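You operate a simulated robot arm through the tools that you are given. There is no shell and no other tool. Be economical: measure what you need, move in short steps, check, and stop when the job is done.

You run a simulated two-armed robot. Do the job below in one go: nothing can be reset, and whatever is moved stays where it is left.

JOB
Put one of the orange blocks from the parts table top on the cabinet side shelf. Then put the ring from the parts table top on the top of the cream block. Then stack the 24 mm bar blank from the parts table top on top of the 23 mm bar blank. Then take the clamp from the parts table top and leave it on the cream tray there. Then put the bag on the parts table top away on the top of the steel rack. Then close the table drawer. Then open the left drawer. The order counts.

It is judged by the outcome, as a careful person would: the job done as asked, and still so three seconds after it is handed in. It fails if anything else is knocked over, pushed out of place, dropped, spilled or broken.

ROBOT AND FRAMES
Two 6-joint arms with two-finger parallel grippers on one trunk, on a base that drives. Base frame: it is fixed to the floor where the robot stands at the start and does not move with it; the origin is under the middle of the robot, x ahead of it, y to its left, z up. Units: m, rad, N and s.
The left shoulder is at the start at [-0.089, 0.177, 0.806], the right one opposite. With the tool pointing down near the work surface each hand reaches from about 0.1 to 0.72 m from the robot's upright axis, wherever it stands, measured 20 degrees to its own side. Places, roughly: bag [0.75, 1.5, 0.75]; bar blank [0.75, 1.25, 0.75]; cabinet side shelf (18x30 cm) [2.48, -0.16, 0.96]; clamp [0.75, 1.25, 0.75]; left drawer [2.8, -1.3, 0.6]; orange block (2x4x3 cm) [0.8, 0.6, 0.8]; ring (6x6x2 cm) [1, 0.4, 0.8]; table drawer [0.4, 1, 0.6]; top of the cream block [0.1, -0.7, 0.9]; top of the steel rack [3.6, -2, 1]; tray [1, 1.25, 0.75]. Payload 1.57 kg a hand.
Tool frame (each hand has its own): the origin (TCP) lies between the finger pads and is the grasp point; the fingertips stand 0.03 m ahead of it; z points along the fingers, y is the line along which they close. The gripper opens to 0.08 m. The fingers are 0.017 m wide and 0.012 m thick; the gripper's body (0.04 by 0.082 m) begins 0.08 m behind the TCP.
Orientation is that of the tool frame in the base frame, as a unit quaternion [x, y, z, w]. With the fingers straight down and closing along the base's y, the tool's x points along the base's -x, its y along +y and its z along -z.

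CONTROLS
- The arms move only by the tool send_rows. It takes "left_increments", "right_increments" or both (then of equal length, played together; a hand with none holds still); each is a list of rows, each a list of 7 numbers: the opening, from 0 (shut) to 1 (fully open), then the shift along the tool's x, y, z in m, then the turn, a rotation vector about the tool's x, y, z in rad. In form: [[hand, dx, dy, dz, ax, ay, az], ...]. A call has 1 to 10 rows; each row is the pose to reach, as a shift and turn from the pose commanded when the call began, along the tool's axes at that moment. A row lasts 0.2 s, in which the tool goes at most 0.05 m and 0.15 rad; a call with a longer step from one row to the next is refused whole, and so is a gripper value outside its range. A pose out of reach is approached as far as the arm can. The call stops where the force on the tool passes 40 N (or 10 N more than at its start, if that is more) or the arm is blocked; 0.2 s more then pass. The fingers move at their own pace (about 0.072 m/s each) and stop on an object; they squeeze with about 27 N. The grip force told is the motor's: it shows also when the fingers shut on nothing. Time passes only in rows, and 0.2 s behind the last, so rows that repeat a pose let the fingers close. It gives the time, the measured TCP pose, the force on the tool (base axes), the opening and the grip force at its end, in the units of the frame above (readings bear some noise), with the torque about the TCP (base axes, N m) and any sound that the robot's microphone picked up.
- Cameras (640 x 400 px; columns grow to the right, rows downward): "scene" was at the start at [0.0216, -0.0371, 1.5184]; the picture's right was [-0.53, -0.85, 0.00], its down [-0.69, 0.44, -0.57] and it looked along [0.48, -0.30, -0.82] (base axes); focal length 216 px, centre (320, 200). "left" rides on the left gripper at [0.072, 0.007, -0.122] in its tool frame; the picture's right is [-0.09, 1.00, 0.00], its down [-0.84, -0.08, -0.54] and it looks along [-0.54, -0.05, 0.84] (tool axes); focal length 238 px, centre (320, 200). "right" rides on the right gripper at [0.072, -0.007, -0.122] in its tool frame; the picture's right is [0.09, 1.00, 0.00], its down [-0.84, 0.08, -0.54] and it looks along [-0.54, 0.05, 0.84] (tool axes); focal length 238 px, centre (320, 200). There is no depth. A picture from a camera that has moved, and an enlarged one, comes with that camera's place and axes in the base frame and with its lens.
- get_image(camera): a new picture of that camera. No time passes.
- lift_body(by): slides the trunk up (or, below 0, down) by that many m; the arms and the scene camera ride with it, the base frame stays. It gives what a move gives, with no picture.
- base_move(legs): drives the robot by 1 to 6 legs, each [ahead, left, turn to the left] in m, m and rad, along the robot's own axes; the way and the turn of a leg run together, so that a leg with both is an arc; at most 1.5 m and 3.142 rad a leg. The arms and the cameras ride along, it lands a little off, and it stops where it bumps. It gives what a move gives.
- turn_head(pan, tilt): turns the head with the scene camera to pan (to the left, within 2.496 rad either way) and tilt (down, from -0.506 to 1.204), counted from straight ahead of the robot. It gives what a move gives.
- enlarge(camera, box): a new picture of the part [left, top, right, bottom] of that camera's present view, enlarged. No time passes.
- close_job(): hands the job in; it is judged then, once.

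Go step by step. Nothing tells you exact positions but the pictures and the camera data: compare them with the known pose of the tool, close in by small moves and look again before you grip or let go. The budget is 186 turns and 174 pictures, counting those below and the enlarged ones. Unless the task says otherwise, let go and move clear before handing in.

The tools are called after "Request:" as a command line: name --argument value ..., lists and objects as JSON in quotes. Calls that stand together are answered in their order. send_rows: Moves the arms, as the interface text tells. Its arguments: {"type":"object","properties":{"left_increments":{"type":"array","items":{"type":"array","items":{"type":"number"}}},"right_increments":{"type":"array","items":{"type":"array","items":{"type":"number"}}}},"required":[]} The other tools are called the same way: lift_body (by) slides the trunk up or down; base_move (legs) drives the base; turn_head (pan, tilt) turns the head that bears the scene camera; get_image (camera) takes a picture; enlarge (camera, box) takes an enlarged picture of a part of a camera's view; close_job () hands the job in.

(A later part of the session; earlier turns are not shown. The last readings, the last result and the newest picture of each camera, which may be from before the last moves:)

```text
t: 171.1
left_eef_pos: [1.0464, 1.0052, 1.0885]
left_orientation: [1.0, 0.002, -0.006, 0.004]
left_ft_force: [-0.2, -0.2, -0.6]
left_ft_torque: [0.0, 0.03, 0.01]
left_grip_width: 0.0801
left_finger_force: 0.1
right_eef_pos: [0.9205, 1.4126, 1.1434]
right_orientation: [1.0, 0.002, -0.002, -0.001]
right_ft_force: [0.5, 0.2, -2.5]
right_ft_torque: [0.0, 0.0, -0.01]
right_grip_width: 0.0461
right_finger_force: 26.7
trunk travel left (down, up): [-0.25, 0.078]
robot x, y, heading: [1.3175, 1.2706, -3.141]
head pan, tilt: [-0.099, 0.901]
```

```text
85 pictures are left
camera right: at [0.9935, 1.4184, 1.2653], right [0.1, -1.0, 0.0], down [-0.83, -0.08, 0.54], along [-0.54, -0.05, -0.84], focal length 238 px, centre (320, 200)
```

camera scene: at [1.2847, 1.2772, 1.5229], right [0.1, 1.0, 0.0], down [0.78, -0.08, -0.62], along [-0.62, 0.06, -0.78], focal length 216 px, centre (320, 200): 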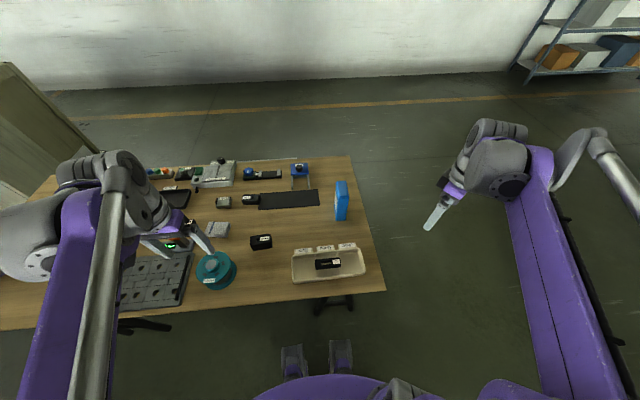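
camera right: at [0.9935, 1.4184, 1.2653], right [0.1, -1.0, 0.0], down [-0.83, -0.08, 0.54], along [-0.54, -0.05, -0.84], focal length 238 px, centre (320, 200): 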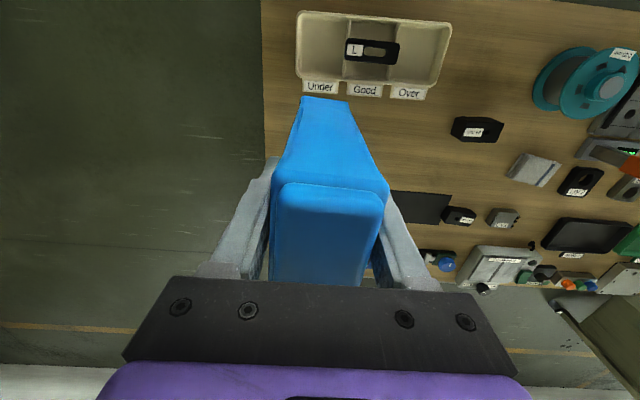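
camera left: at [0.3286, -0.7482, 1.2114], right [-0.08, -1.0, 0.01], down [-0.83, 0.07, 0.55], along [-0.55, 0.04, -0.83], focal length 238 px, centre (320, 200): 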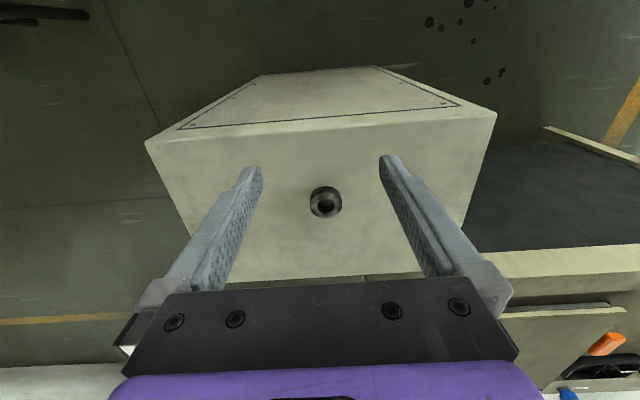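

Bag is light. Now drive around to the desk area and look for the steel rack.

Request:
base_move --legs '[[-0.25, 0, 0], [0, 1.5, 0], [0, 0.55, 0], [0, 0, 2.6]]'

Request:
turn_head --pan 0.0 --tilt 0.3

Request:
get_image --camera "scene"

Request:
enlarge --camera "scene" --box '[230, 80, 470, 230]'

```text
t: 196.7
left_eef_pos: [1.9323, -0.6831, 1.0885]
left_orientation: [0.271, 0.962, 0.002, 0.006]
left_ft_force: [-0.6, 0.2, 0.9]
left_ft_torque: [0.01, 0.04, -0.01]
left_grip_width: 0.08
left_finger_force: 0.1
right_eef_pos: [1.8293, -1.0965, 1.1414]
right_orientation: [0.272, 0.962, -0.002, 0.001]
right_ft_force: [-0.1, -0.2, -4.0]
right_ft_torque: [-0.01, 0.03, -0.01]
right_grip_width: 0.0461
right_finger_force: 26.9
trunk travel left (down, up): [-0.25, 0.078]
robot x, y, heading: [1.5651, -0.7649, -0.559]
head pan, tilt: [-0.099, 0.901]
```

```text
t: 197.7
left_eef_pos: [1.9336, -0.6838, 1.0894]
left_orientation: [0.271, 0.963, 0.002, 0.005]
left_ft_force: [0.3, -0.2, -0.4]
left_ft_torque: [0.02, 0.02, -0.01]
left_grip_width: 0.0798
left_finger_force: 0.1
right_eef_pos: [1.8293, -1.0973, 1.1436]
right_orientation: [0.272, 0.962, -0.001, 0.0]
right_ft_force: [0.1, 0.2, -3.3]
right_ft_torque: [0.02, 0.04, 0.0]
right_grip_width: 0.046
right_finger_force: 27.5
trunk travel left (down, up): [-0.25, 0.078]
robot x, y, heading: [1.5647, -0.7655, -0.553]
head pan, tilt: [0.0, 0.3]
```

```text
84 pictures are left
camera scene: at [1.6097, -0.7906, 1.5751], right [-0.53, -0.85, 0.0], down [-0.25, 0.16, -0.95], along [0.81, -0.5, -0.3], focal length 216 px, centre (320, 200)
```

scene: 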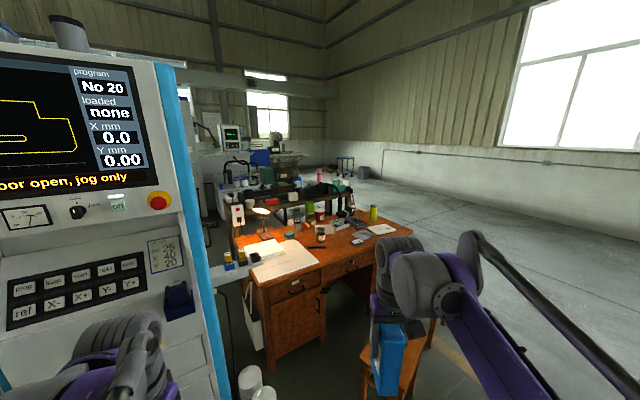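

```text
2.67 times, centred on (350, 155) of scene
camera zoom: at [1.6097, -0.7906, 1.5751], right [-0.53, -0.85, 0.0], down [-0.25, 0.16, -0.95], along [0.81, -0.5, -0.3], focal length 577 px, centre (240, 320)
```

zoom: 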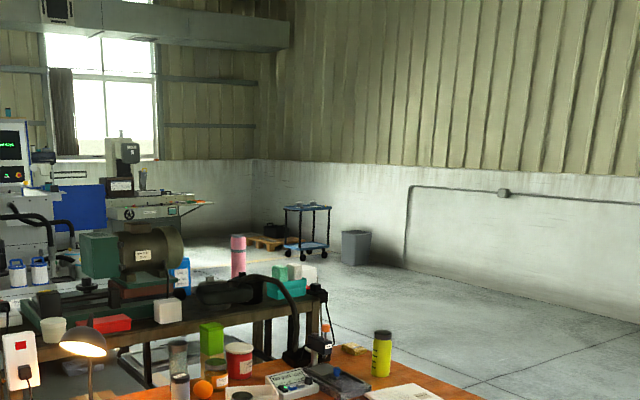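

I need a better view; look at the floor between here and the desk.

Request:
turn_head --pan -0.5 --tilt 0.55

Request:
get_image --camera "scene"

```text
t: 198.7
left_eef_pos: [1.9332, -0.6835, 1.0875]
left_orientation: [0.272, 0.962, 0.002, 0.005]
left_ft_force: [0.2, -0.7, 0.4]
left_ft_torque: [0.0, 0.01, -0.01]
left_grip_width: 0.0802
left_finger_force: 0.0
right_eef_pos: [1.8288, -1.0968, 1.1417]
right_orientation: [0.271, 0.962, -0.001, 0.0]
right_ft_force: [0.1, 0.9, -2.4]
right_ft_torque: [0.01, 0.01, -0.06]
right_grip_width: 0.0461
right_finger_force: 27.3
trunk travel left (down, up): [-0.25, 0.078]
robot x, y, heading: [1.5648, -0.7637, -0.551]
head pan, tilt: [-0.499, 0.55]
```

```text
82 pictures are left
camera scene: at [1.5747, -0.8194, 1.5523], right [-0.87, -0.5, 0.0], down [-0.26, 0.45, -0.85], along [0.42, -0.74, -0.52], focal length 216 px, centre (320, 200)
```

scene: 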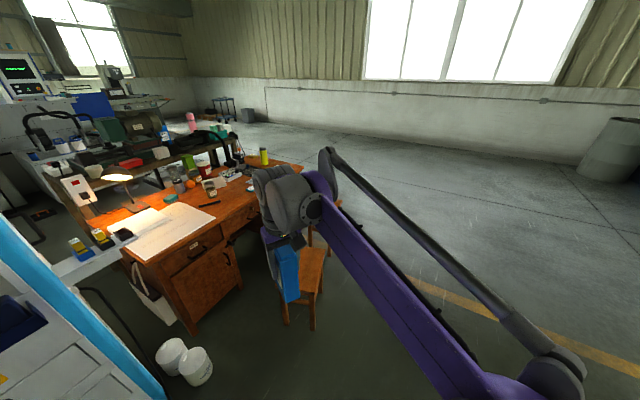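

The lathe bench behind the desk seems to be the rack; I drive around the desk's right end to view it.

Request:
base_move --legs '[[0, 0, -1.02], [1.4, -0.05, 0], [0.8, 0, 0], [0, 0, 1.9], [0.6, 0, 0]]'

Request:
turn_head --pan 0.2 --tilt 0.35

Request:
get_image --camera "scene"

```text
t: 219.5
left_eef_pos: [2.2588, -2.434, 1.088]
left_orientation: [-0.156, 0.988, 0.004, 0.004]
left_ft_force: [0.2, 0.8, -0.4]
left_ft_torque: [0.01, 0.06, 0.03]
left_grip_width: 0.0799
left_finger_force: 0.0
right_eef_pos: [2.5059, -2.7822, 1.1429]
right_orientation: [-0.156, 0.988, -0.002, 0.001]
right_ft_force: [0.3, -0.5, -2.7]
right_ft_torque: [-0.04, 0.02, -0.01]
right_grip_width: 0.0458
right_finger_force: 26.9
trunk travel left (down, up): [-0.25, 0.078]
robot x, y, heading: [2.0809, -2.7673, 0.308]
head pan, tilt: [-0.499, 0.55]
```

```text
t: 220.5
left_eef_pos: [2.2595, -2.4339, 1.0876]
left_orientation: [-0.156, 0.988, 0.005, 0.003]
left_ft_force: [-0.4, -0.6, -0.2]
left_ft_torque: [-0.01, -0.01, 0.0]
left_grip_width: 0.0801
left_finger_force: 0.1
right_eef_pos: [2.5056, -2.7821, 1.1419]
right_orientation: [-0.156, 0.988, -0.001, 0.002]
right_ft_force: [-0.1, 0.7, -3.0]
right_ft_torque: [-0.02, 0.03, -0.01]
right_grip_width: 0.0457
right_finger_force: 27.0
trunk travel left (down, up): [-0.25, 0.078]
robot x, y, heading: [2.0813, -2.7659, 0.316]
head pan, tilt: [0.201, 0.351]
```

```text
81 pictures are left
camera scene: at [2.1242, -2.7334, 1.5705], right [0.49, -0.87, 0.0], down [-0.3, -0.17, -0.94], along [0.82, 0.46, -0.34], focal length 216 px, centre (320, 200)
```

scene: 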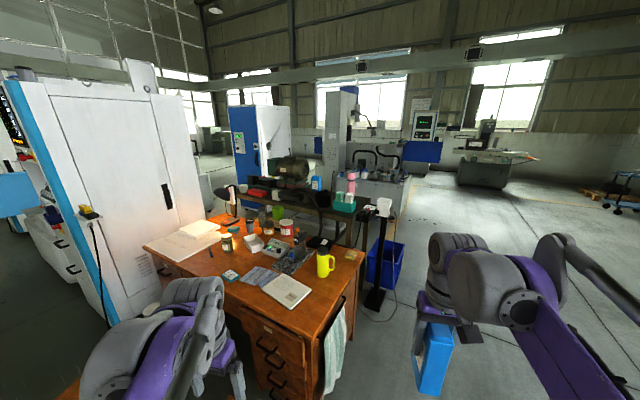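

Request:
enlarge --camera "scene" --box '[220, 120, 420, 245]'

Request:
enlarge --camera "scene" --box '[310, 170, 440, 330]'

```text
3.20 times, centred on (320, 182) of scene
camera zoom: at [2.1242, -2.7334, 1.5705], right [0.49, -0.87, 0.0], down [-0.3, -0.17, -0.94], along [0.82, 0.46, -0.34], focal length 693 px, centre (320, 256)
```

zoom: 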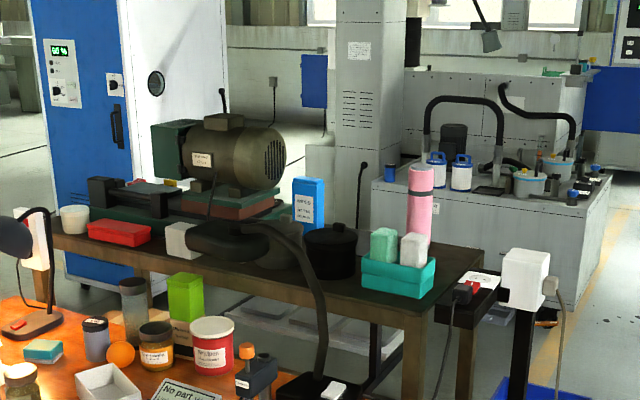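

```text
2.50 times, centred on (375, 250) of scene
camera zoom: at [2.1242, -2.7334, 1.5705], right [0.49, -0.87, 0.0], down [-0.3, -0.17, -0.94], along [0.82, 0.46, -0.34], focal length 541 px, centre (182, 75)
```

zoom: 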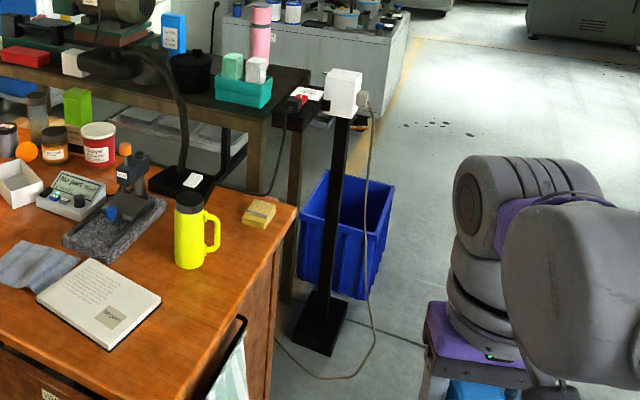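

The steel-frame rack behind the desk holds another wipes bag, a pot and a teal basket. I raise the trunk and drive to its right-hand end, facing it.

Request:
lift_body --by 0.075

Request:
base_move --legs '[[0, 0, -0.316], [1.3, -0.18, 0], [0, 0, 1.57]]'

Request:
turn_head --pan -0.1 --tilt 0.7

Request:
get_image --camera "scene"

Request:
get_image --camera "right"

```text
t: 221.7
left_eef_pos: [2.2593, -2.4332, 1.1639]
left_orientation: [-0.157, 0.988, 0.004, 0.003]
left_ft_force: [-0.5, -0.2, 0.3]
left_ft_torque: [0.0, 0.01, -0.03]
left_grip_width: 0.0801
left_finger_force: 0.0
right_eef_pos: [2.5046, -2.7825, 1.2187]
right_orientation: [-0.156, 0.988, -0.001, 0.001]
right_ft_force: [-0.1, 0.4, -2.9]
right_ft_torque: [0.0, 0.0, 0.03]
right_grip_width: 0.046
right_finger_force: 27.5
trunk travel left (down, up): [-0.325, 0.003]
robot x, y, heading: [2.0798, -2.767, 0.314]
head pan, tilt: [0.201, 0.351]
```

```text
t: 233.1
left_eef_pos: [3.1156, -2.6815, 1.165]
left_orientation: [-0.704, 0.71, 0.005, 0.0]
left_ft_force: [0.5, -0.2, 0.0]
left_ft_torque: [0.01, -0.04, -0.01]
left_grip_width: 0.0797
left_finger_force: 0.1
right_eef_pos: [3.5226, -2.557, 1.2182]
right_orientation: [-0.704, 0.71, 0.0, 0.001]
right_ft_force: [0.3, 1.5, -2.0]
right_ft_torque: [0.0, 0.0, 0.0]
right_grip_width: 0.0458
right_finger_force: 27.2
trunk travel left (down, up): [-0.325, 0.003]
robot x, y, heading: [3.3769, -2.9559, 1.558]
head pan, tilt: [0.201, 0.351]
```

```text
t: 233.9
left_eef_pos: [3.1156, -2.681, 1.163]
left_orientation: [-0.704, 0.71, 0.006, 0.001]
left_ft_force: [-0.9, 0.0, -0.2]
left_ft_torque: [0.0, 0.0, -0.03]
left_grip_width: 0.08
left_finger_force: 0.1
right_eef_pos: [3.5227, -2.556, 1.2173]
right_orientation: [-0.704, 0.71, -0.001, 0.001]
right_ft_force: [0.3, -0.3, -2.7]
right_ft_torque: [-0.03, 0.03, -0.03]
right_grip_width: 0.0457
right_finger_force: 27.1
trunk travel left (down, up): [-0.325, 0.003]
robot x, y, heading: [3.3771, -2.9546, 1.556]
head pan, tilt: [-0.099, 0.7]
```

```text
78 pictures are left
camera scene: at [3.3853, -2.9131, 1.6191], right [0.99, -0.11, 0.0], down [-0.07, -0.64, -0.77], along [0.08, 0.76, -0.64], focal length 216 px, centre (320, 200)
```

scene: 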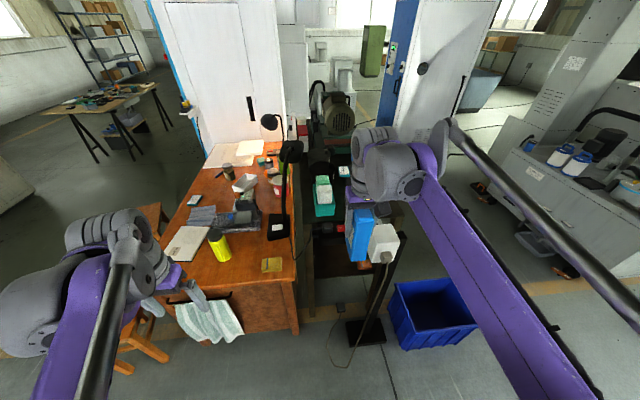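

```text
77 pictures are left
camera right: at [3.5306, -2.6288, 1.34], right [-1.0, -0.08, 0.0], down [-0.07, 0.84, 0.54], along [-0.04, 0.54, -0.84], focal length 238 px, centre (320, 200)
```

right: 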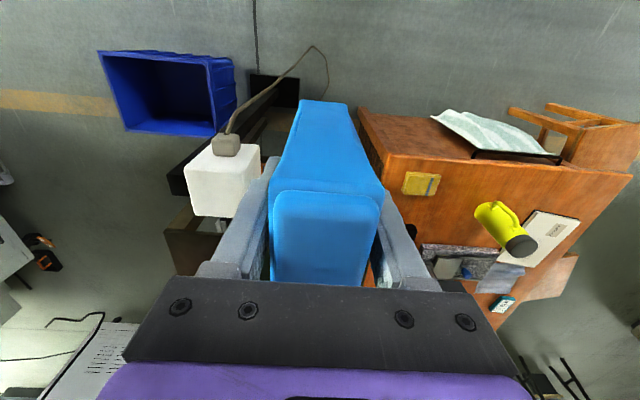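

Request:
enlarge --camera "scene" --box '[270, 90, 420, 290]'

```text
2.00 times, centred on (345, 190) of scene
camera zoom: at [3.3853, -2.9131, 1.6191], right [0.99, -0.11, 0.0], down [-0.07, -0.64, -0.77], along [0.08, 0.76, -0.64], focal length 433 px, centre (270, 220)
```

zoom: 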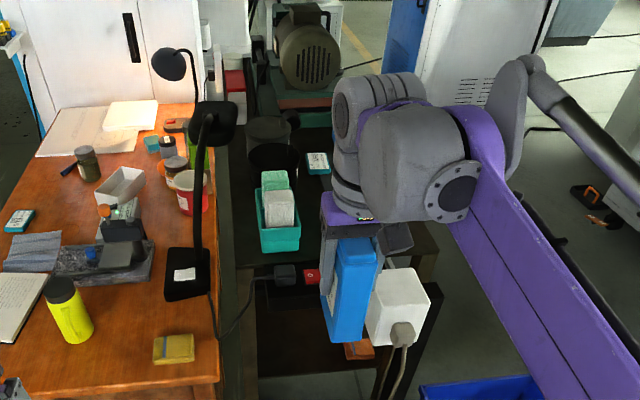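

Rack top spans x 3.38–3.79, y > −2.31, with free space right of the teal basket around (3.66,−2.17). I raise the bag further above the socket post and move in.

Request:
send_rows --right_increments '[[0, 0, 0, -0.04, 0, 0, 0], [0, 0, 0, -0.08, 0, 0, 0]]'

Request:
base_move --legs '[[0.2, -0.07, 0.01]]'

Request:
get_image --camera "right"

Request:
get_image --camera "scene"

```text
t: 234.5
left_eef_pos: [3.1144, -2.6803, 1.1633]
left_orientation: [-0.704, 0.71, 0.006, 0.0]
left_ft_force: [-0.6, 0.0, -0.1]
left_ft_torque: [-0.02, -0.02, 0.01]
left_grip_width: 0.08
left_finger_force: 0.0
right_eef_pos: [3.5239, -2.5562, 1.2982]
right_orientation: [-0.704, 0.71, 0.0, 0.001]
right_ft_force: [1.5, 0.1, -2.9]
right_ft_torque: [-0.03, -0.04, 0.0]
right_grip_width: 0.046
right_finger_force: 26.8
trunk travel left (down, up): [-0.325, 0.003]
robot x, y, heading: [3.3761, -2.9559, 1.56]
head pan, tilt: [-0.099, 0.7]
```

```text
t: 236.1
left_eef_pos: [3.1826, -2.4874, 1.1634]
left_orientation: [0.708, -0.706, -0.006, 0.001]
left_ft_force: [-0.6, -0.1, 0.4]
left_ft_torque: [0.03, -0.02, 0.03]
left_grip_width: 0.0799
left_finger_force: 0.0
right_eef_pos: [3.5906, -2.3588, 1.2979]
right_orientation: [0.707, -0.707, 0.0, -0.001]
right_ft_force: [0.5, 0.0, -2.4]
right_ft_torque: [-0.06, 0.01, -0.02]
right_grip_width: 0.0456
right_finger_force: 26.6
trunk travel left (down, up): [-0.325, 0.003]
robot x, y, heading: [3.4481, -2.7575, 1.572]
head pan, tilt: [-0.099, 0.7]
```

```text
75 pictures are left
camera right: at [3.5987, -2.4313, 1.4198], right [-1.0, -0.09, 0.0], down [-0.08, 0.84, 0.54], along [-0.05, 0.54, -0.84], focal length 238 px, centre (320, 200)
```

right: 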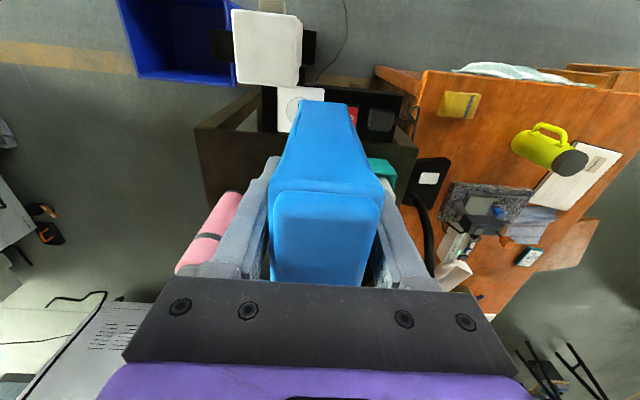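

```text
74 pictures are left
camera scene: at [3.4562, -2.717, 1.6188], right [0.99, -0.1, 0.0], down [-0.06, -0.64, -0.77], along [0.08, 0.76, -0.64], focal length 216 px, centre (320, 200)
```

scene: 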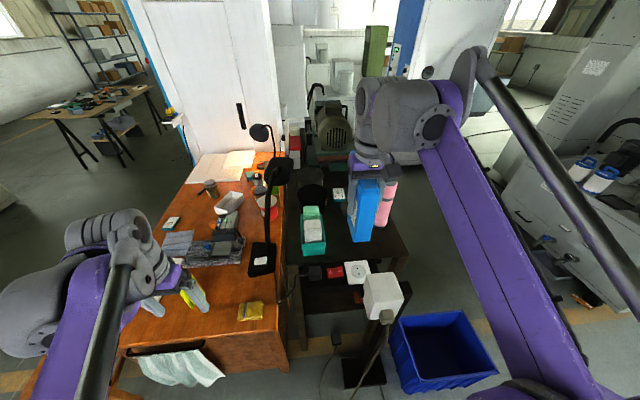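

Request:
enlarge --camera "scene" --box '[280, 140, 440, 290]'

```text
2.67 times, centred on (360, 215) of scene
camera zoom: at [3.4562, -2.717, 1.6188], right [0.99, -0.1, 0.0], down [-0.06, -0.64, -0.77], along [0.08, 0.76, -0.64], focal length 577 px, centre (213, 160)
```

zoom: 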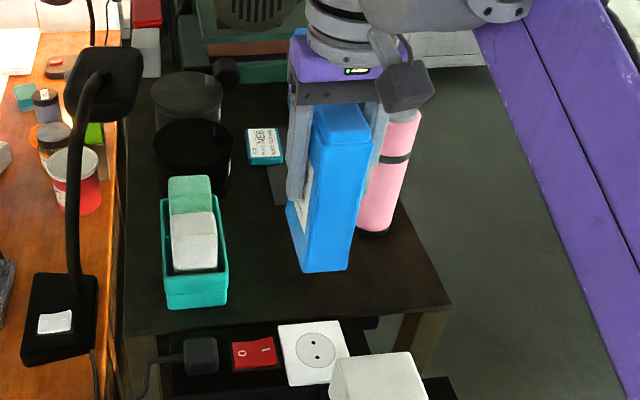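

Free spot at about (3.62,−2.205) between basket and pink bottle. Move above it.

Request:
send_rows --right_increments '[[0, -0.04, -0.008, 0, 0, 0, 0], [0, -0.08, -0.016, 0, 0, 0, 0], [0, -0.12, -0.024, 0, 0, 0, 0], [0, -0.154, -0.029, 0, 0, 0, 0], [0, -0.154, -0.029, 0.04, 0, 0, 0], [0, -0.154, -0.029, 0.08, 0, 0, 0]]'

Request:
get_image --camera "right"

Request:
enlarge --camera "scene" --box '[280, 140, 440, 290]'

```text
t: 237.5
left_eef_pos: [3.184, -2.4851, 1.1641]
left_orientation: [0.709, -0.706, -0.005, -0.001]
left_ft_force: [-0.1, -1.1, 0.4]
left_ft_torque: [0.0, -0.04, -0.01]
left_grip_width: 0.0802
left_finger_force: 0.0
right_eef_pos: [3.6205, -2.1947, 1.2214]
right_orientation: [0.708, -0.706, 0.001, 0.0]
right_ft_force: [0.0, 0.6, -2.3]
right_ft_torque: [0.0, -0.01, 0.01]
right_grip_width: 0.0458
right_finger_force: 26.9
right hand out of reach, approached as far as the arm can: row 4, 6
trunk travel left (down, up): [-0.325, 0.003]
robot x, y, heading: [3.4505, -2.7625, 1.571]
head pan, tilt: [-0.099, 0.7]
```

```text
72 pictures are left
camera right: at [3.6283, -2.267, 1.3436], right [-1.0, -0.09, 0.0], down [-0.08, 0.84, 0.54], along [-0.05, 0.54, -0.84], focal length 238 px, centre (320, 200)
```

right: 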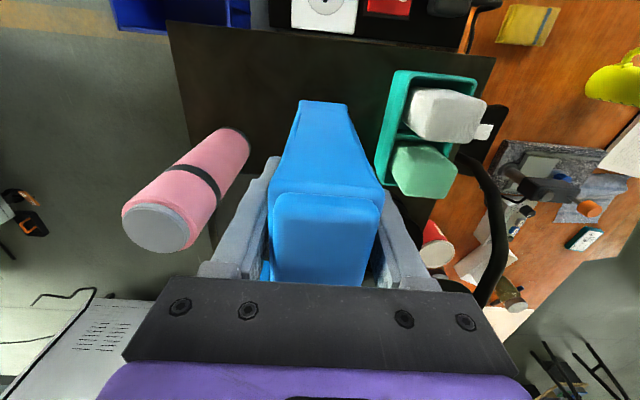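

```text
2.67 times, centred on (360, 215) of scene
camera zoom: at [3.4566, -2.7153, 1.619], right [0.99, -0.1, 0.0], down [-0.06, -0.64, -0.76], along [0.08, 0.76, -0.64], focal length 577 px, centre (213, 160)
```

zoom: 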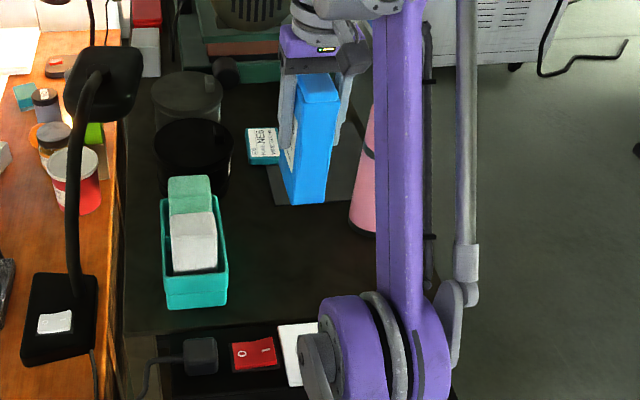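

Spot is clear. Lower until contact.

Request:
send_rows --right_increments '[[0, 0, 0, 0.04, 0, 0, 0], [0, 0, 0, 0.065, 0, 0, 0], [0, 0, 0, 0.08, 0, 0, 0], [0, 0, 0, 0.09, 0, 0, 0], [0, 0, 0, 0.1, 0, 0, 0], [0, 0, 0, 0.108, 0, 0, 0], [0, 0, 0, 0.116, 0, 0, 0], [0, 0, 0, 0.124, 0, 0, 0]]'

Request:
get_image --camera "right"

Request:
enlarge --camera "scene" --box '[280, 140, 440, 290]'

```text
t: 239.3
left_eef_pos: [3.1828, -2.4875, 1.1673]
left_orientation: [0.708, -0.706, -0.007, -0.003]
left_ft_force: [0.7, 0.3, -0.1]
left_ft_torque: [0.0, -0.01, -0.01]
left_grip_width: 0.0797
left_finger_force: 0.0
right_eef_pos: [3.6202, -2.1681, 1.1116]
right_orientation: [0.708, -0.706, -0.001, -0.004]
right_ft_force: [0.2, 0.9, -3.4]
right_ft_torque: [-0.05, 0.01, 0.03]
right_grip_width: 0.0458
right_finger_force: 27.0
right hand out of reach, approached as far as the arm can: row 1, 2, 3, 4, 5, 6, 7, 8
trunk travel left (down, up): [-0.325, 0.003]
robot x, y, heading: [3.4468, -2.7591, 1.568]
head pan, tilt: [-0.099, 0.7]
```

```text
70 pictures are left
camera right: at [3.6279, -2.2419, 1.2329], right [-1.0, -0.09, 0.0], down [-0.08, 0.83, 0.55], along [-0.05, 0.55, -0.84], focal length 238 px, centre (320, 200)
```

right: 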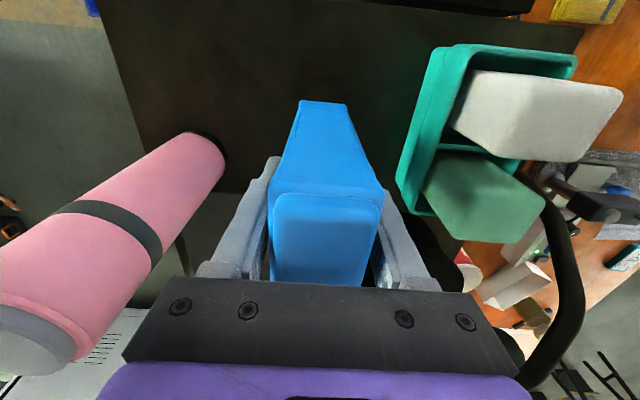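

```text
2.67 times, centred on (360, 215) of scene
camera zoom: at [3.4543, -2.7204, 1.6209], right [0.99, -0.1, 0.0], down [-0.06, -0.64, -0.77], along [0.08, 0.76, -0.64], focal length 577 px, centre (213, 160)
```

zoom: 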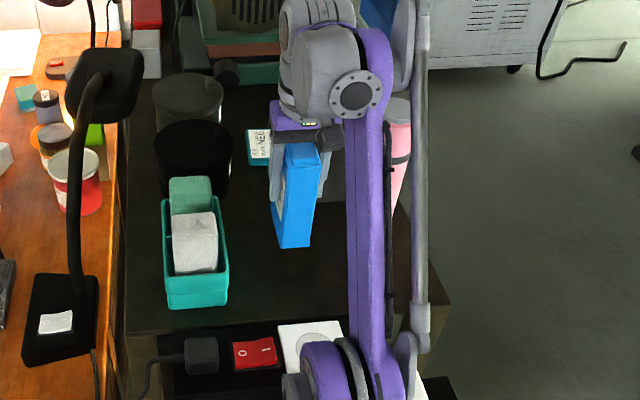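

The arm is near a limit and drifted 2.7 cm forward; I'll compensate with the base and lower by the trunk.

Request:
base_move --legs '[[-0.035, 0, 0]]'

Request:
lift_body --by -0.012

Request:
enlarge --camera "scene" --box '[280, 140, 440, 290]'

```text
t: 240.2
left_eef_pos: [3.1809, -2.5472, 1.1592]
left_orientation: [-0.707, 0.707, 0.008, 0.006]
left_ft_force: [0.5, -0.2, 0.4]
left_ft_torque: [0.01, 0.11, -0.01]
left_grip_width: 0.0802
left_finger_force: 0.0
right_eef_pos: [3.6178, -2.2288, 1.0951]
right_orientation: [0.707, -0.707, -0.001, -0.005]
right_ft_force: [-3.3, -5.1, -17.9]
right_ft_torque: [0.4, -0.21, 0.0]
right_grip_width: 0.0459
right_finger_force: 27.1
trunk travel left (down, up): [-0.325, 0.003]
robot x, y, heading: [3.4492, -2.7993, 1.563]
head pan, tilt: [-0.099, 0.7]
```

```text
t: 240.8
left_eef_pos: [3.1839, -2.5357, 1.1526]
left_orientation: [-0.706, 0.708, 0.008, 0.004]
left_ft_force: [0.1, -0.9, -0.7]
left_ft_torque: [0.01, 0.02, 0.04]
left_grip_width: 0.08
left_finger_force: 0.0
right_eef_pos: [3.6202, -2.2184, 1.0868]
right_orientation: [0.707, -0.707, -0.003, -0.004]
right_ft_force: [0.9, -0.1, -3.3]
right_ft_torque: [-0.01, 0.0, 0.01]
right_grip_width: 0.046
right_finger_force: 27.0
trunk travel left (down, up): [-0.313, 0.015]
robot x, y, heading: [3.4458, -2.7992, 1.569]
head pan, tilt: [-0.099, 0.7]
```

```text
2.67 times, centred on (360, 215) of scene
camera zoom: at [3.4547, -2.7695, 1.6069], right [0.99, -0.1, 0.0], down [-0.07, -0.63, -0.77], along [0.08, 0.77, -0.64], focal length 577 px, centre (213, 160)
```

zoom: 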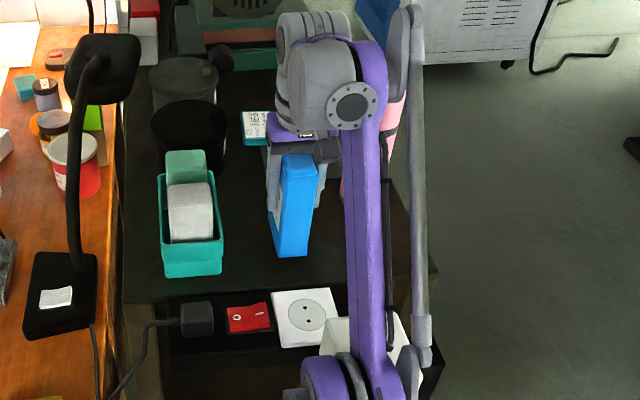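

Request:
turn_head --pan -0.5 --tilt 1.0

Request:
get_image --camera "scene"

Request:
get_image --camera "left"

```text
t: 241.7
left_eef_pos: [3.1826, -2.5297, 1.1562]
left_orientation: [-0.706, 0.708, 0.008, 0.005]
left_ft_force: [-0.1, 0.2, 1.4]
left_ft_torque: [-0.01, 0.03, 0.0]
left_grip_width: 0.0802
left_finger_force: 0.0
right_eef_pos: [3.6206, -2.2131, 1.0912]
right_orientation: [-0.707, 0.708, 0.004, 0.003]
right_ft_force: [0.9, 0.2, -2.7]
right_ft_torque: [-0.05, -0.01, -0.02]
right_grip_width: 0.046
right_finger_force: 26.9
trunk travel left (down, up): [-0.313, 0.015]
robot x, y, heading: [3.4484, -2.7968, 1.57]
head pan, tilt: [-0.499, 1.0]
```

```text
67 pictures are left
camera scene: at [3.4793, -2.787, 1.586], right [0.88, -0.48, 0.0], down [-0.41, -0.73, -0.55], along [0.26, 0.48, -0.84], focal length 216 px, centre (320, 200)
```

scene: 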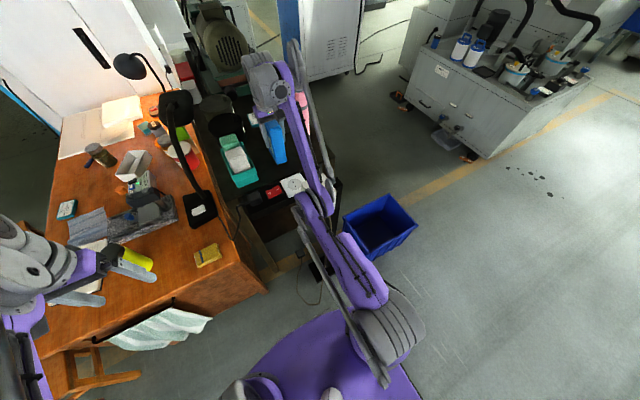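

```text
66 pictures are left
camera left: at [3.1783, -2.6035, 1.2764], right [-1.0, 0.09, 0.01], down [0.08, 0.83, 0.56], along [0.05, 0.55, -0.83], focal length 238 px, centre (320, 200)
```

left: 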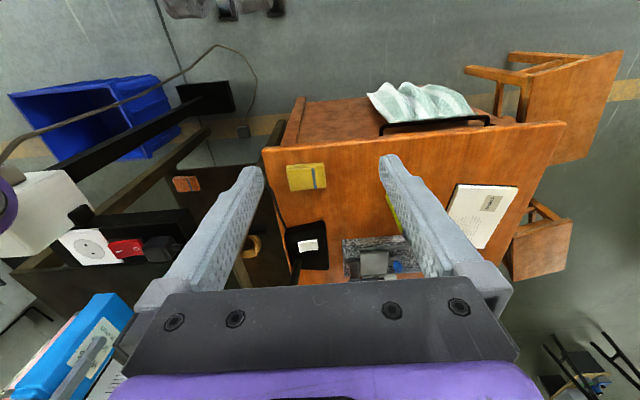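

The body is being pushed slightly – the right elbow seems to lean on the white socket post. I raise the arm immediately.

Request:
lift_body --by 0.014

Request:
send_rows --right_increments '[[0, 0, 0, -0.03, 0, 0, 0], [0, 0, 0, -0.06, 0, 0, 0], [0, 0, 0, -0.1, 0, 0, 0], [0, 0, 0, -0.13, 0, 0, 0]]'

Request:
get_image --camera "scene"

Request:
get_image --camera "left"

```text
t: 242.3
left_eef_pos: [3.182, -2.5261, 1.1686]
left_orientation: [-0.707, 0.708, 0.007, 0.003]
left_ft_force: [0.2, 0.2, 0.7]
left_ft_torque: [0.02, 0.02, 0.01]
left_grip_width: 0.0799
left_finger_force: 0.1
right_eef_pos: [3.6175, -2.2035, 1.1082]
right_orientation: [0.707, -0.707, -0.004, -0.005]
right_ft_force: [0.6, 1.0, 1.8]
right_ft_torque: [-0.09, 0.03, -0.03]
right_grip_width: 0.0459
right_finger_force: 26.9
trunk travel left (down, up): [-0.327, 0.001]
robot x, y, heading: [3.4465, -2.7951, 1.567]
head pan, tilt: [-0.499, 1.0]
```

```text
t: 243.3
left_eef_pos: [3.1844, -2.5258, 1.1652]
left_orientation: [-0.706, 0.708, 0.007, 0.001]
left_ft_force: [-0.4, -0.3, 0.1]
left_ft_torque: [0.0, -0.02, -0.01]
left_grip_width: 0.0802
left_finger_force: 0.1
right_eef_pos: [3.6185, -2.2045, 1.2328]
right_orientation: [0.708, -0.706, -0.002, -0.004]
right_ft_force: [0.4, -0.4, -2.8]
right_ft_torque: [-0.03, -0.01, -0.02]
right_grip_width: 0.0463
right_finger_force: 26.5
trunk travel left (down, up): [-0.327, 0.001]
robot x, y, heading: [3.4412, -2.7948, 1.566]
head pan, tilt: [-0.499, 1.0]
```

```text
65 pictures are left
camera scene: at [3.4799, -2.7802, 1.5974], right [0.88, -0.48, 0.0], down [-0.41, -0.74, -0.54], along [0.26, 0.47, -0.84], focal length 216 px, centre (320, 200)
```

scene: 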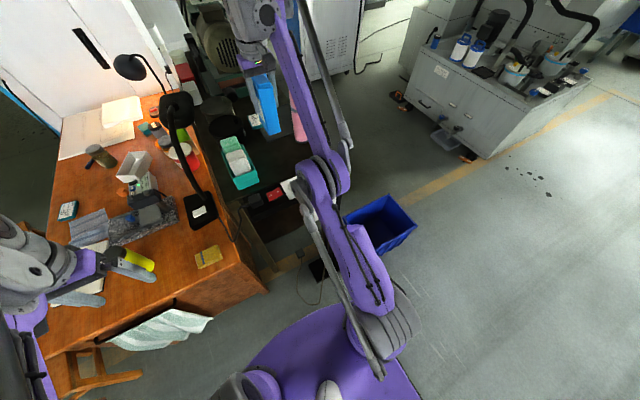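

```text
64 pictures are left
camera left: at [3.1788, -2.5981, 1.2874], right [-1.0, 0.09, 0.01], down [0.08, 0.83, 0.55], along [0.05, 0.55, -0.84], focal length 238 px, centre (320, 200)
```

left: 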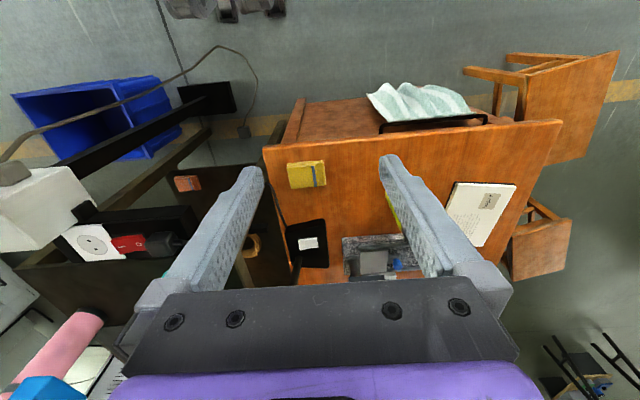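

The post is still upright. I retract the right hand, shift the base left and closer so the elbow stays high, then place again.

Request:
send_rows --right_increments '[[0, 0.02, 0, -0.03, 0, 0, 0], [0, 0.06, 0, -0.05, 0, 0, 0], [0, 0.1, 0, -0.05, 0, 0, 0], [0, 0.14, 0, -0.05, 0, 0, 0], [0, 0.17, 0, -0.05, 0, 0, 0]]' --left_increments '[[1, 0.02, 0, 0, 0, 0, 0], [1, 0.04, 0, 0, 0, 0, 0], [1, 0.06, 0, 0, 0, 0, 0], [1, 0.08, 0, 0, 0, 0, 0], [1, 0.09, 0, 0, 0, 0, 0]]'

Request:
base_move --legs '[[0, 0.07, 0]]'

Request:
get_image --camera "scene"

```text
t: 244.5
left_eef_pos: [3.1841, -2.6153, 1.1656]
left_orientation: [-0.707, 0.707, 0.006, 0.001]
left_ft_force: [0.1, 0.1, 0.5]
left_ft_torque: [-0.01, 0.02, 0.0]
left_grip_width: 0.0799
left_finger_force: 0.0
right_eef_pos: [3.6209, -2.3763, 1.2827]
right_orientation: [-0.707, 0.707, 0.002, 0.003]
right_ft_force: [0.2, -0.2, -2.4]
right_ft_torque: [0.02, 0.01, 0.02]
right_grip_width: 0.0457
right_finger_force: 27.0
right hand out of reach, approached as far as the arm can: row 1
trunk travel left (down, up): [-0.327, 0.001]
robot x, y, heading: [3.4449, -2.7983, 1.564]
head pan, tilt: [-0.499, 1.0]
```

```text
t: 245.8
left_eef_pos: [3.1139, -2.6133, 1.1645]
left_orientation: [-0.706, 0.708, 0.006, 0.001]
left_ft_force: [1.5, 0.6, 0.1]
left_ft_torque: [0.02, -0.03, 0.0]
left_grip_width: 0.0798
left_finger_force: 0.1
right_eef_pos: [3.5513, -2.3731, 1.2827]
right_orientation: [0.707, -0.707, -0.002, -0.002]
right_ft_force: [0.4, 0.0, -2.4]
right_ft_torque: [-0.03, -0.01, 0.01]
right_grip_width: 0.0453
right_finger_force: 26.7
trunk travel left (down, up): [-0.327, 0.001]
robot x, y, heading: [3.3785, -2.798, 1.565]
head pan, tilt: [-0.499, 1.0]
```

```text
63 pictures are left
camera scene: at [3.4109, -2.7786, 1.5973], right [0.88, -0.48, 0.0], down [-0.41, -0.74, -0.54], along [0.26, 0.47, -0.84], focal length 216 px, centre (320, 200)
```

scene: 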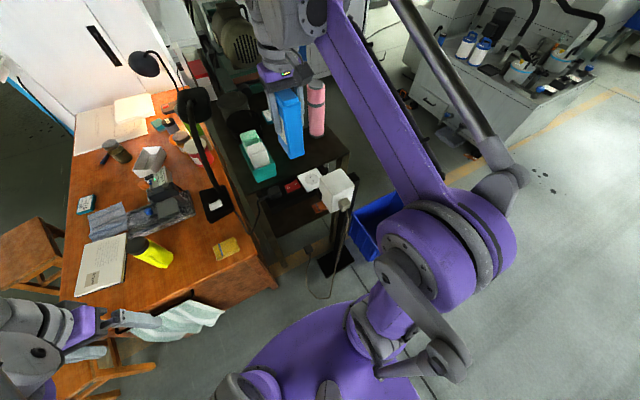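

Elbow is now outward and clear of the post. Shift the hand right and drive forward 0.15 m.

Request:
send_rows --right_increments '[[0, 0, -0.035, 0, 0, 0, 0], [0, 0, -0.07, 0, 0, 0, 0]]'

Request:
base_move --legs '[[0.15, 0, 0]]'

Request:
get_image --camera "scene"

Request:
get_image --camera "right"

```text
t: 246.4
left_eef_pos: [3.1146, -2.6139, 1.1647]
left_orientation: [-0.707, 0.707, 0.006, 0.001]
left_ft_force: [-0.1, 0.4, -0.2]
left_ft_torque: [0.02, 0.01, 0.0]
left_grip_width: 0.08
left_finger_force: 0.1
right_eef_pos: [3.6219, -2.3744, 1.2824]
right_orientation: [-0.707, 0.707, 0.001, 0.001]
right_ft_force: [0.0, 0.4, -2.2]
right_ft_torque: [-0.03, 0.02, -0.03]
right_grip_width: 0.0461
right_finger_force: 27.2
trunk travel left (down, up): [-0.327, 0.001]
robot x, y, heading: [3.3752, -2.7992, 1.565]
head pan, tilt: [-0.499, 1.0]
```

```text
t: 247.7
left_eef_pos: [3.1141, -2.4668, 1.1642]
left_orientation: [-0.707, 0.707, 0.005, 0.0]
left_ft_force: [0.1, 0.0, 0.1]
left_ft_torque: [0.0, 0.02, 0.02]
left_grip_width: 0.08
left_finger_force: 0.1
right_eef_pos: [3.6208, -2.2254, 1.2836]
right_orientation: [-0.707, 0.707, 0.001, 0.003]
right_ft_force: [0.1, -0.4, -2.1]
right_ft_torque: [-0.04, -0.02, 0.02]
right_grip_width: 0.0458
right_finger_force: 26.8
trunk travel left (down, up): [-0.327, 0.001]
robot x, y, heading: [3.3782, -2.6489, 1.568]
head pan, tilt: [-0.499, 1.0]
```

```text
62 pictures are left
camera scene: at [3.4109, -2.6313, 1.597], right [0.88, -0.48, 0.0], down [-0.4, -0.74, -0.54], along [0.26, 0.47, -0.84], focal length 216 px, centre (320, 200)
```

scene: 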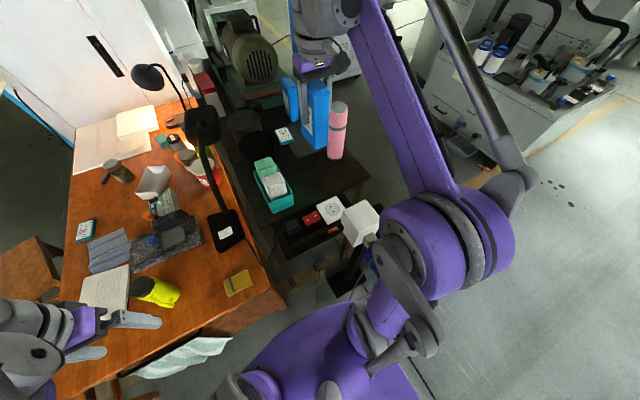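

```text
61 pictures are left
camera right: at [3.6287, -2.2996, 1.4052], right [-1.0, -0.09, 0.0], down [-0.08, 0.83, 0.55], along [-0.05, 0.54, -0.84], focal length 238 px, centre (320, 200)
```

right: 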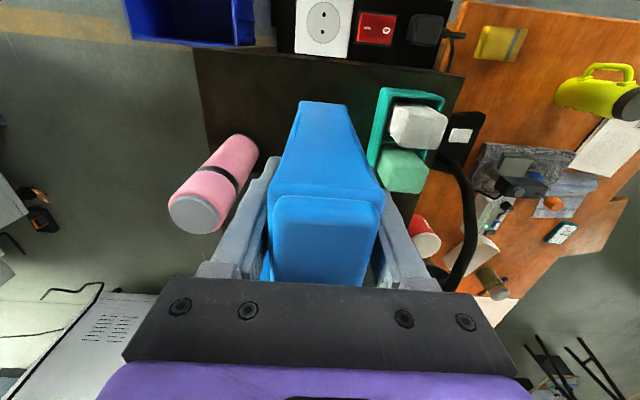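

Good clearance. Lower in stages, shifting 1.5 cm left away from the bottle.

Request:
send_rows --right_increments '[[0, 0.005, 0.015, 0.04, 0, 0, 0], [0, 0.005, 0.015, 0.08, 0, 0, 0], [0, 0.005, 0.015, 0.12, 0, 0, 0], [0, 0.005, 0.015, 0.15, 0, 0, 0]]'

Request:
get_image --camera "scene"

Request:
get_image --camera "right"

```text
t: 248.7
left_eef_pos: [3.1138, -2.4661, 1.1656]
left_orientation: [0.707, -0.707, -0.005, -0.001]
left_ft_force: [0.6, 0.2, -0.7]
left_ft_torque: [-0.02, 0.01, 0.02]
left_grip_width: 0.0801
left_finger_force: 0.1
right_eef_pos: [3.6052, -2.2295, 1.1341]
right_orientation: [0.708, -0.706, -0.001, -0.003]
right_ft_force: [0.7, 0.2, -2.9]
right_ft_torque: [-0.04, 0.0, -0.01]
right_grip_width: 0.046
right_finger_force: 27.4
trunk travel left (down, up): [-0.327, 0.001]
robot x, y, heading: [3.3778, -2.6506, 1.565]
head pan, tilt: [-0.499, 1.0]
```

```text
60 pictures are left
camera scene: at [3.4109, -2.6298, 1.5973], right [0.88, -0.48, 0.0], down [-0.4, -0.74, -0.54], along [0.26, 0.47, -0.84], focal length 216 px, centre (320, 200)
```

scene: 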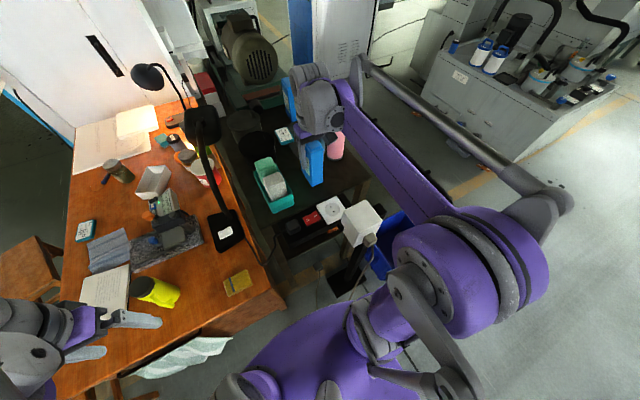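

```text
59 pictures are left
camera right: at [3.6126, -2.3026, 1.2548], right [-1.0, -0.09, 0.0], down [-0.08, 0.83, 0.55], along [-0.05, 0.54, -0.84], focal length 238 px, centre (320, 200)
```

right: 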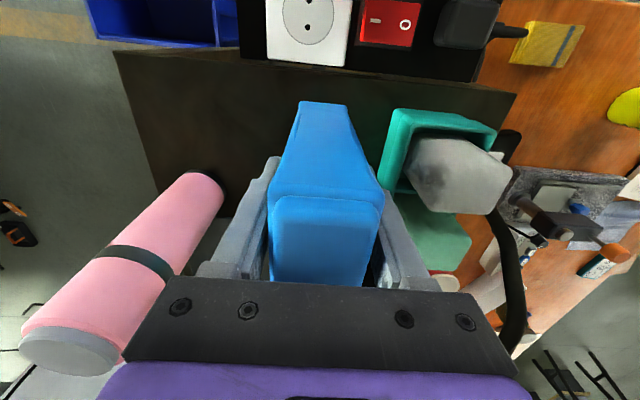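

Continue down slowly to contact.

Request:
send_rows --right_increments '[[0, 0, 0, 0.015, 0, 0, 0], [0, 0, 0, 0.025, 0, 0, 0], [0, 0, 0, 0.033, 0, 0, 0], [0, 0, 0, 0.04, 0, 0, 0], [0, 0, 0, 0.047, 0, 0, 0], [0, 0, 0, 0.054, 0, 0, 0], [0, 0, 0, 0.06, 0, 0, 0]]'

Request:
get_image --camera "scene"

```text
t: 250.3
left_eef_pos: [3.1137, -2.4649, 1.165]
left_orientation: [-0.707, 0.707, 0.005, 0.001]
left_ft_force: [-0.1, 0.9, 0.0]
left_ft_torque: [-0.02, 0.03, -0.02]
left_grip_width: 0.08
left_finger_force: 0.0
right_eef_pos: [3.6074, -2.2292, 1.0729]
right_orientation: [0.708, -0.706, -0.001, -0.002]
right_ft_force: [-0.8, 0.7, -2.7]
right_ft_torque: [-0.08, 0.0, -0.02]
right_grip_width: 0.0458
right_finger_force: 26.9
trunk travel left (down, up): [-0.327, 0.001]
robot x, y, heading: [3.3754, -2.6524, 1.568]
head pan, tilt: [-0.499, 1.0]
```

```text
58 pictures are left
camera scene: at [3.4109, -2.6296, 1.5973], right [0.88, -0.48, 0.0], down [-0.4, -0.74, -0.54], along [0.26, 0.47, -0.84], focal length 216 px, centre (320, 200)
```

scene: 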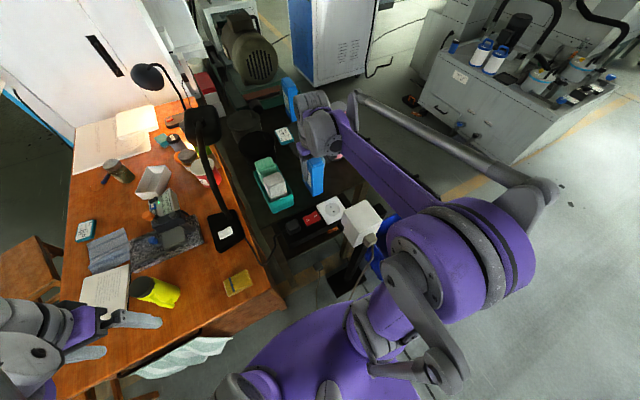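

No contact yet, so the top is lower than assumed; the near edge is at y ≈ −2.278, so I shift the bag 5 cm further in and 1.5 cm right, then continue down.

Request:
send_rows --right_increments '[[0, -0.02, -0.005, 0, 0, 0, 0], [0, -0.035, -0.01, 0, 0, 0, 0], [0, -0.05, -0.015, 0, 0, 0, 0]]'

Request:
get_image --camera "right"

Request:
enlarge --camera "scene" --box '[230, 80, 400, 240]'

```text
t: 251.1
left_eef_pos: [3.1135, -2.4644, 1.165]
left_orientation: [0.707, -0.707, -0.006, -0.001]
left_ft_force: [0.5, -1.3, 0.4]
left_ft_torque: [0.0, 0.0, -0.03]
left_grip_width: 0.0803
left_finger_force: 0.1
right_eef_pos: [3.6213, -2.1776, 1.0733]
right_orientation: [0.708, -0.706, -0.002, -0.003]
right_ft_force: [0.0, 0.5, -2.8]
right_ft_torque: [0.01, 0.05, 0.0]
right_grip_width: 0.0459
right_finger_force: 26.7
trunk travel left (down, up): [-0.327, 0.001]
robot x, y, heading: [3.377, -2.6496, 1.565]
head pan, tilt: [-0.499, 1.0]
```

```text
57 pictures are left
camera right: at [3.6295, -2.2506, 1.1952], right [-1.0, -0.09, 0.0], down [-0.08, 0.83, 0.55], along [-0.05, 0.54, -0.84], focal length 238 px, centre (320, 200)
```

right: 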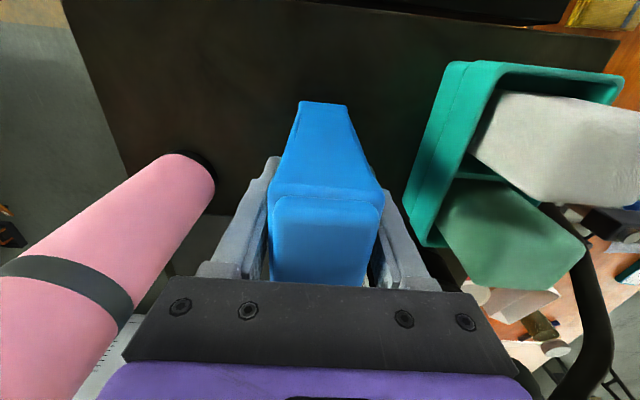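

```text
2.50 times, centred on (315, 160) of scene
camera zoom: at [3.4111, -2.629, 1.5973], right [0.88, -0.48, 0.0], down [-0.41, -0.74, -0.54], along [0.26, 0.47, -0.84], focal length 541 px, centre (332, 300)
```

zoom: 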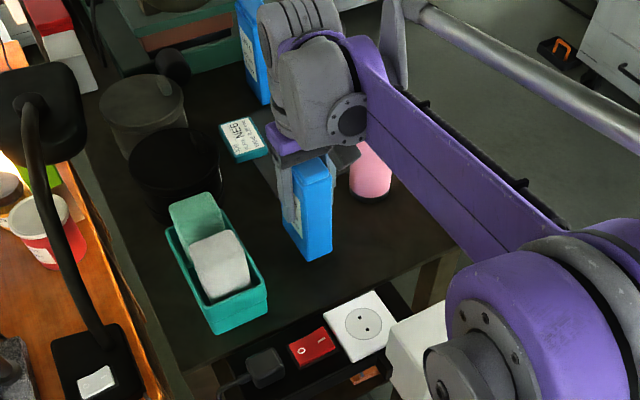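

Well placed. Continue lowering, watching for contact.

Request:
send_rows --right_increments '[[0, 0, 0, 0.008, 0, 0, 0], [0, 0, 0, 0.016, 0, 0, 0], [0, 0, 0, 0.024, 0, 0, 0], [0, 0, 0, 0.032, 0, 0, 0], [0, 0, 0, 0.04, 0, 0, 0]]'

Request:
get_image --camera "scene"

```text
t: 252.3
left_eef_pos: [3.1131, -2.4684, 1.1645]
left_orientation: [-0.707, 0.708, 0.005, 0.001]
left_ft_force: [0.2, -0.4, 0.2]
left_ft_torque: [-0.01, -0.02, -0.01]
left_grip_width: 0.0803
left_finger_force: 0.1
right_eef_pos: [3.6196, -2.1793, 1.0402]
right_orientation: [0.707, -0.707, -0.002, -0.003]
right_ft_force: [0.1, -0.5, 23.4]
right_ft_torque: [0.18, 0.22, -0.03]
right_grip_width: 0.046
right_finger_force: 27.1
trunk travel left (down, up): [-0.327, 0.001]
robot x, y, heading: [3.3781, -2.6491, 1.565]
head pan, tilt: [-0.499, 1.0]
stopped in row 5 (right hand): the force on the tool passed its limit at 54 N (the readings are from after the stop); the commanded pose is now the measured one
```

```text
55 pictures are left
camera scene: at [3.4099, -2.6323, 1.5973], right [0.88, -0.48, 0.0], down [-0.4, -0.74, -0.54], along [0.26, 0.47, -0.84], focal length 216 px, centre (320, 200)
```

scene: 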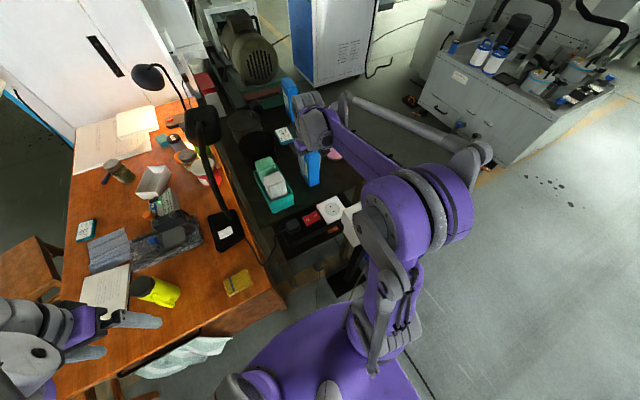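

Bag on the rack (top z≈0.94). Relieve, open, verify.

Request:
send_rows --right_increments '[[0, 0, 0, -0.002, 0, 0, 0], [0.5, 0, 0, -0.003, 0, 0, 0], [0.8, 0, 0, -0.003, 0, 0, 0], [0.95, 0, 0, -0.003, 0, 0, 0], [0.95, 0, 0, -0.003, 0, 0, 0]]'

Request:
get_image --camera "right"

```text
t: 253.5
left_eef_pos: [3.1138, -2.4663, 1.164]
left_orientation: [-0.707, 0.707, 0.006, 0.0]
left_ft_force: [-0.2, 0.7, 0.4]
left_ft_torque: [0.03, -0.02, 0.01]
left_grip_width: 0.0802
left_finger_force: 0.0
right_eef_pos: [3.6211, -2.1769, 1.0412]
right_orientation: [0.708, -0.706, -0.002, -0.002]
right_ft_force: [0.3, 0.9, -1.0]
right_ft_torque: [0.0, -0.01, -0.01]
right_grip_width: 0.0761
right_finger_force: 0.1
trunk travel left (down, up): [-0.327, 0.001]
robot x, y, heading: [3.3777, -2.6478, 1.568]
head pan, tilt: [-0.499, 1.0]
```

```text
54 pictures are left
camera right: at [3.6288, -2.2505, 1.1637], right [-1.0, -0.09, 0.0], down [-0.08, 0.83, 0.55], along [-0.05, 0.54, -0.84], focal length 238 px, centre (320, 200)
```

right: 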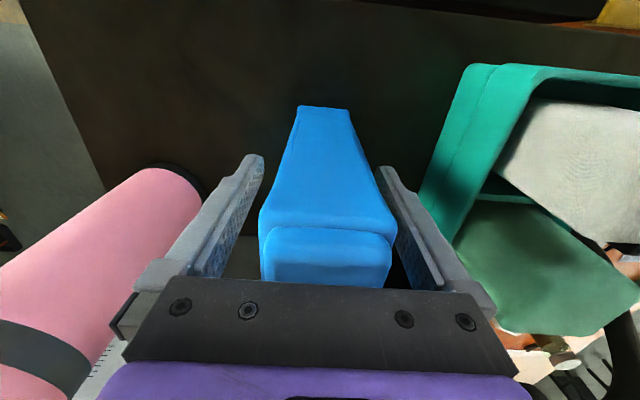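

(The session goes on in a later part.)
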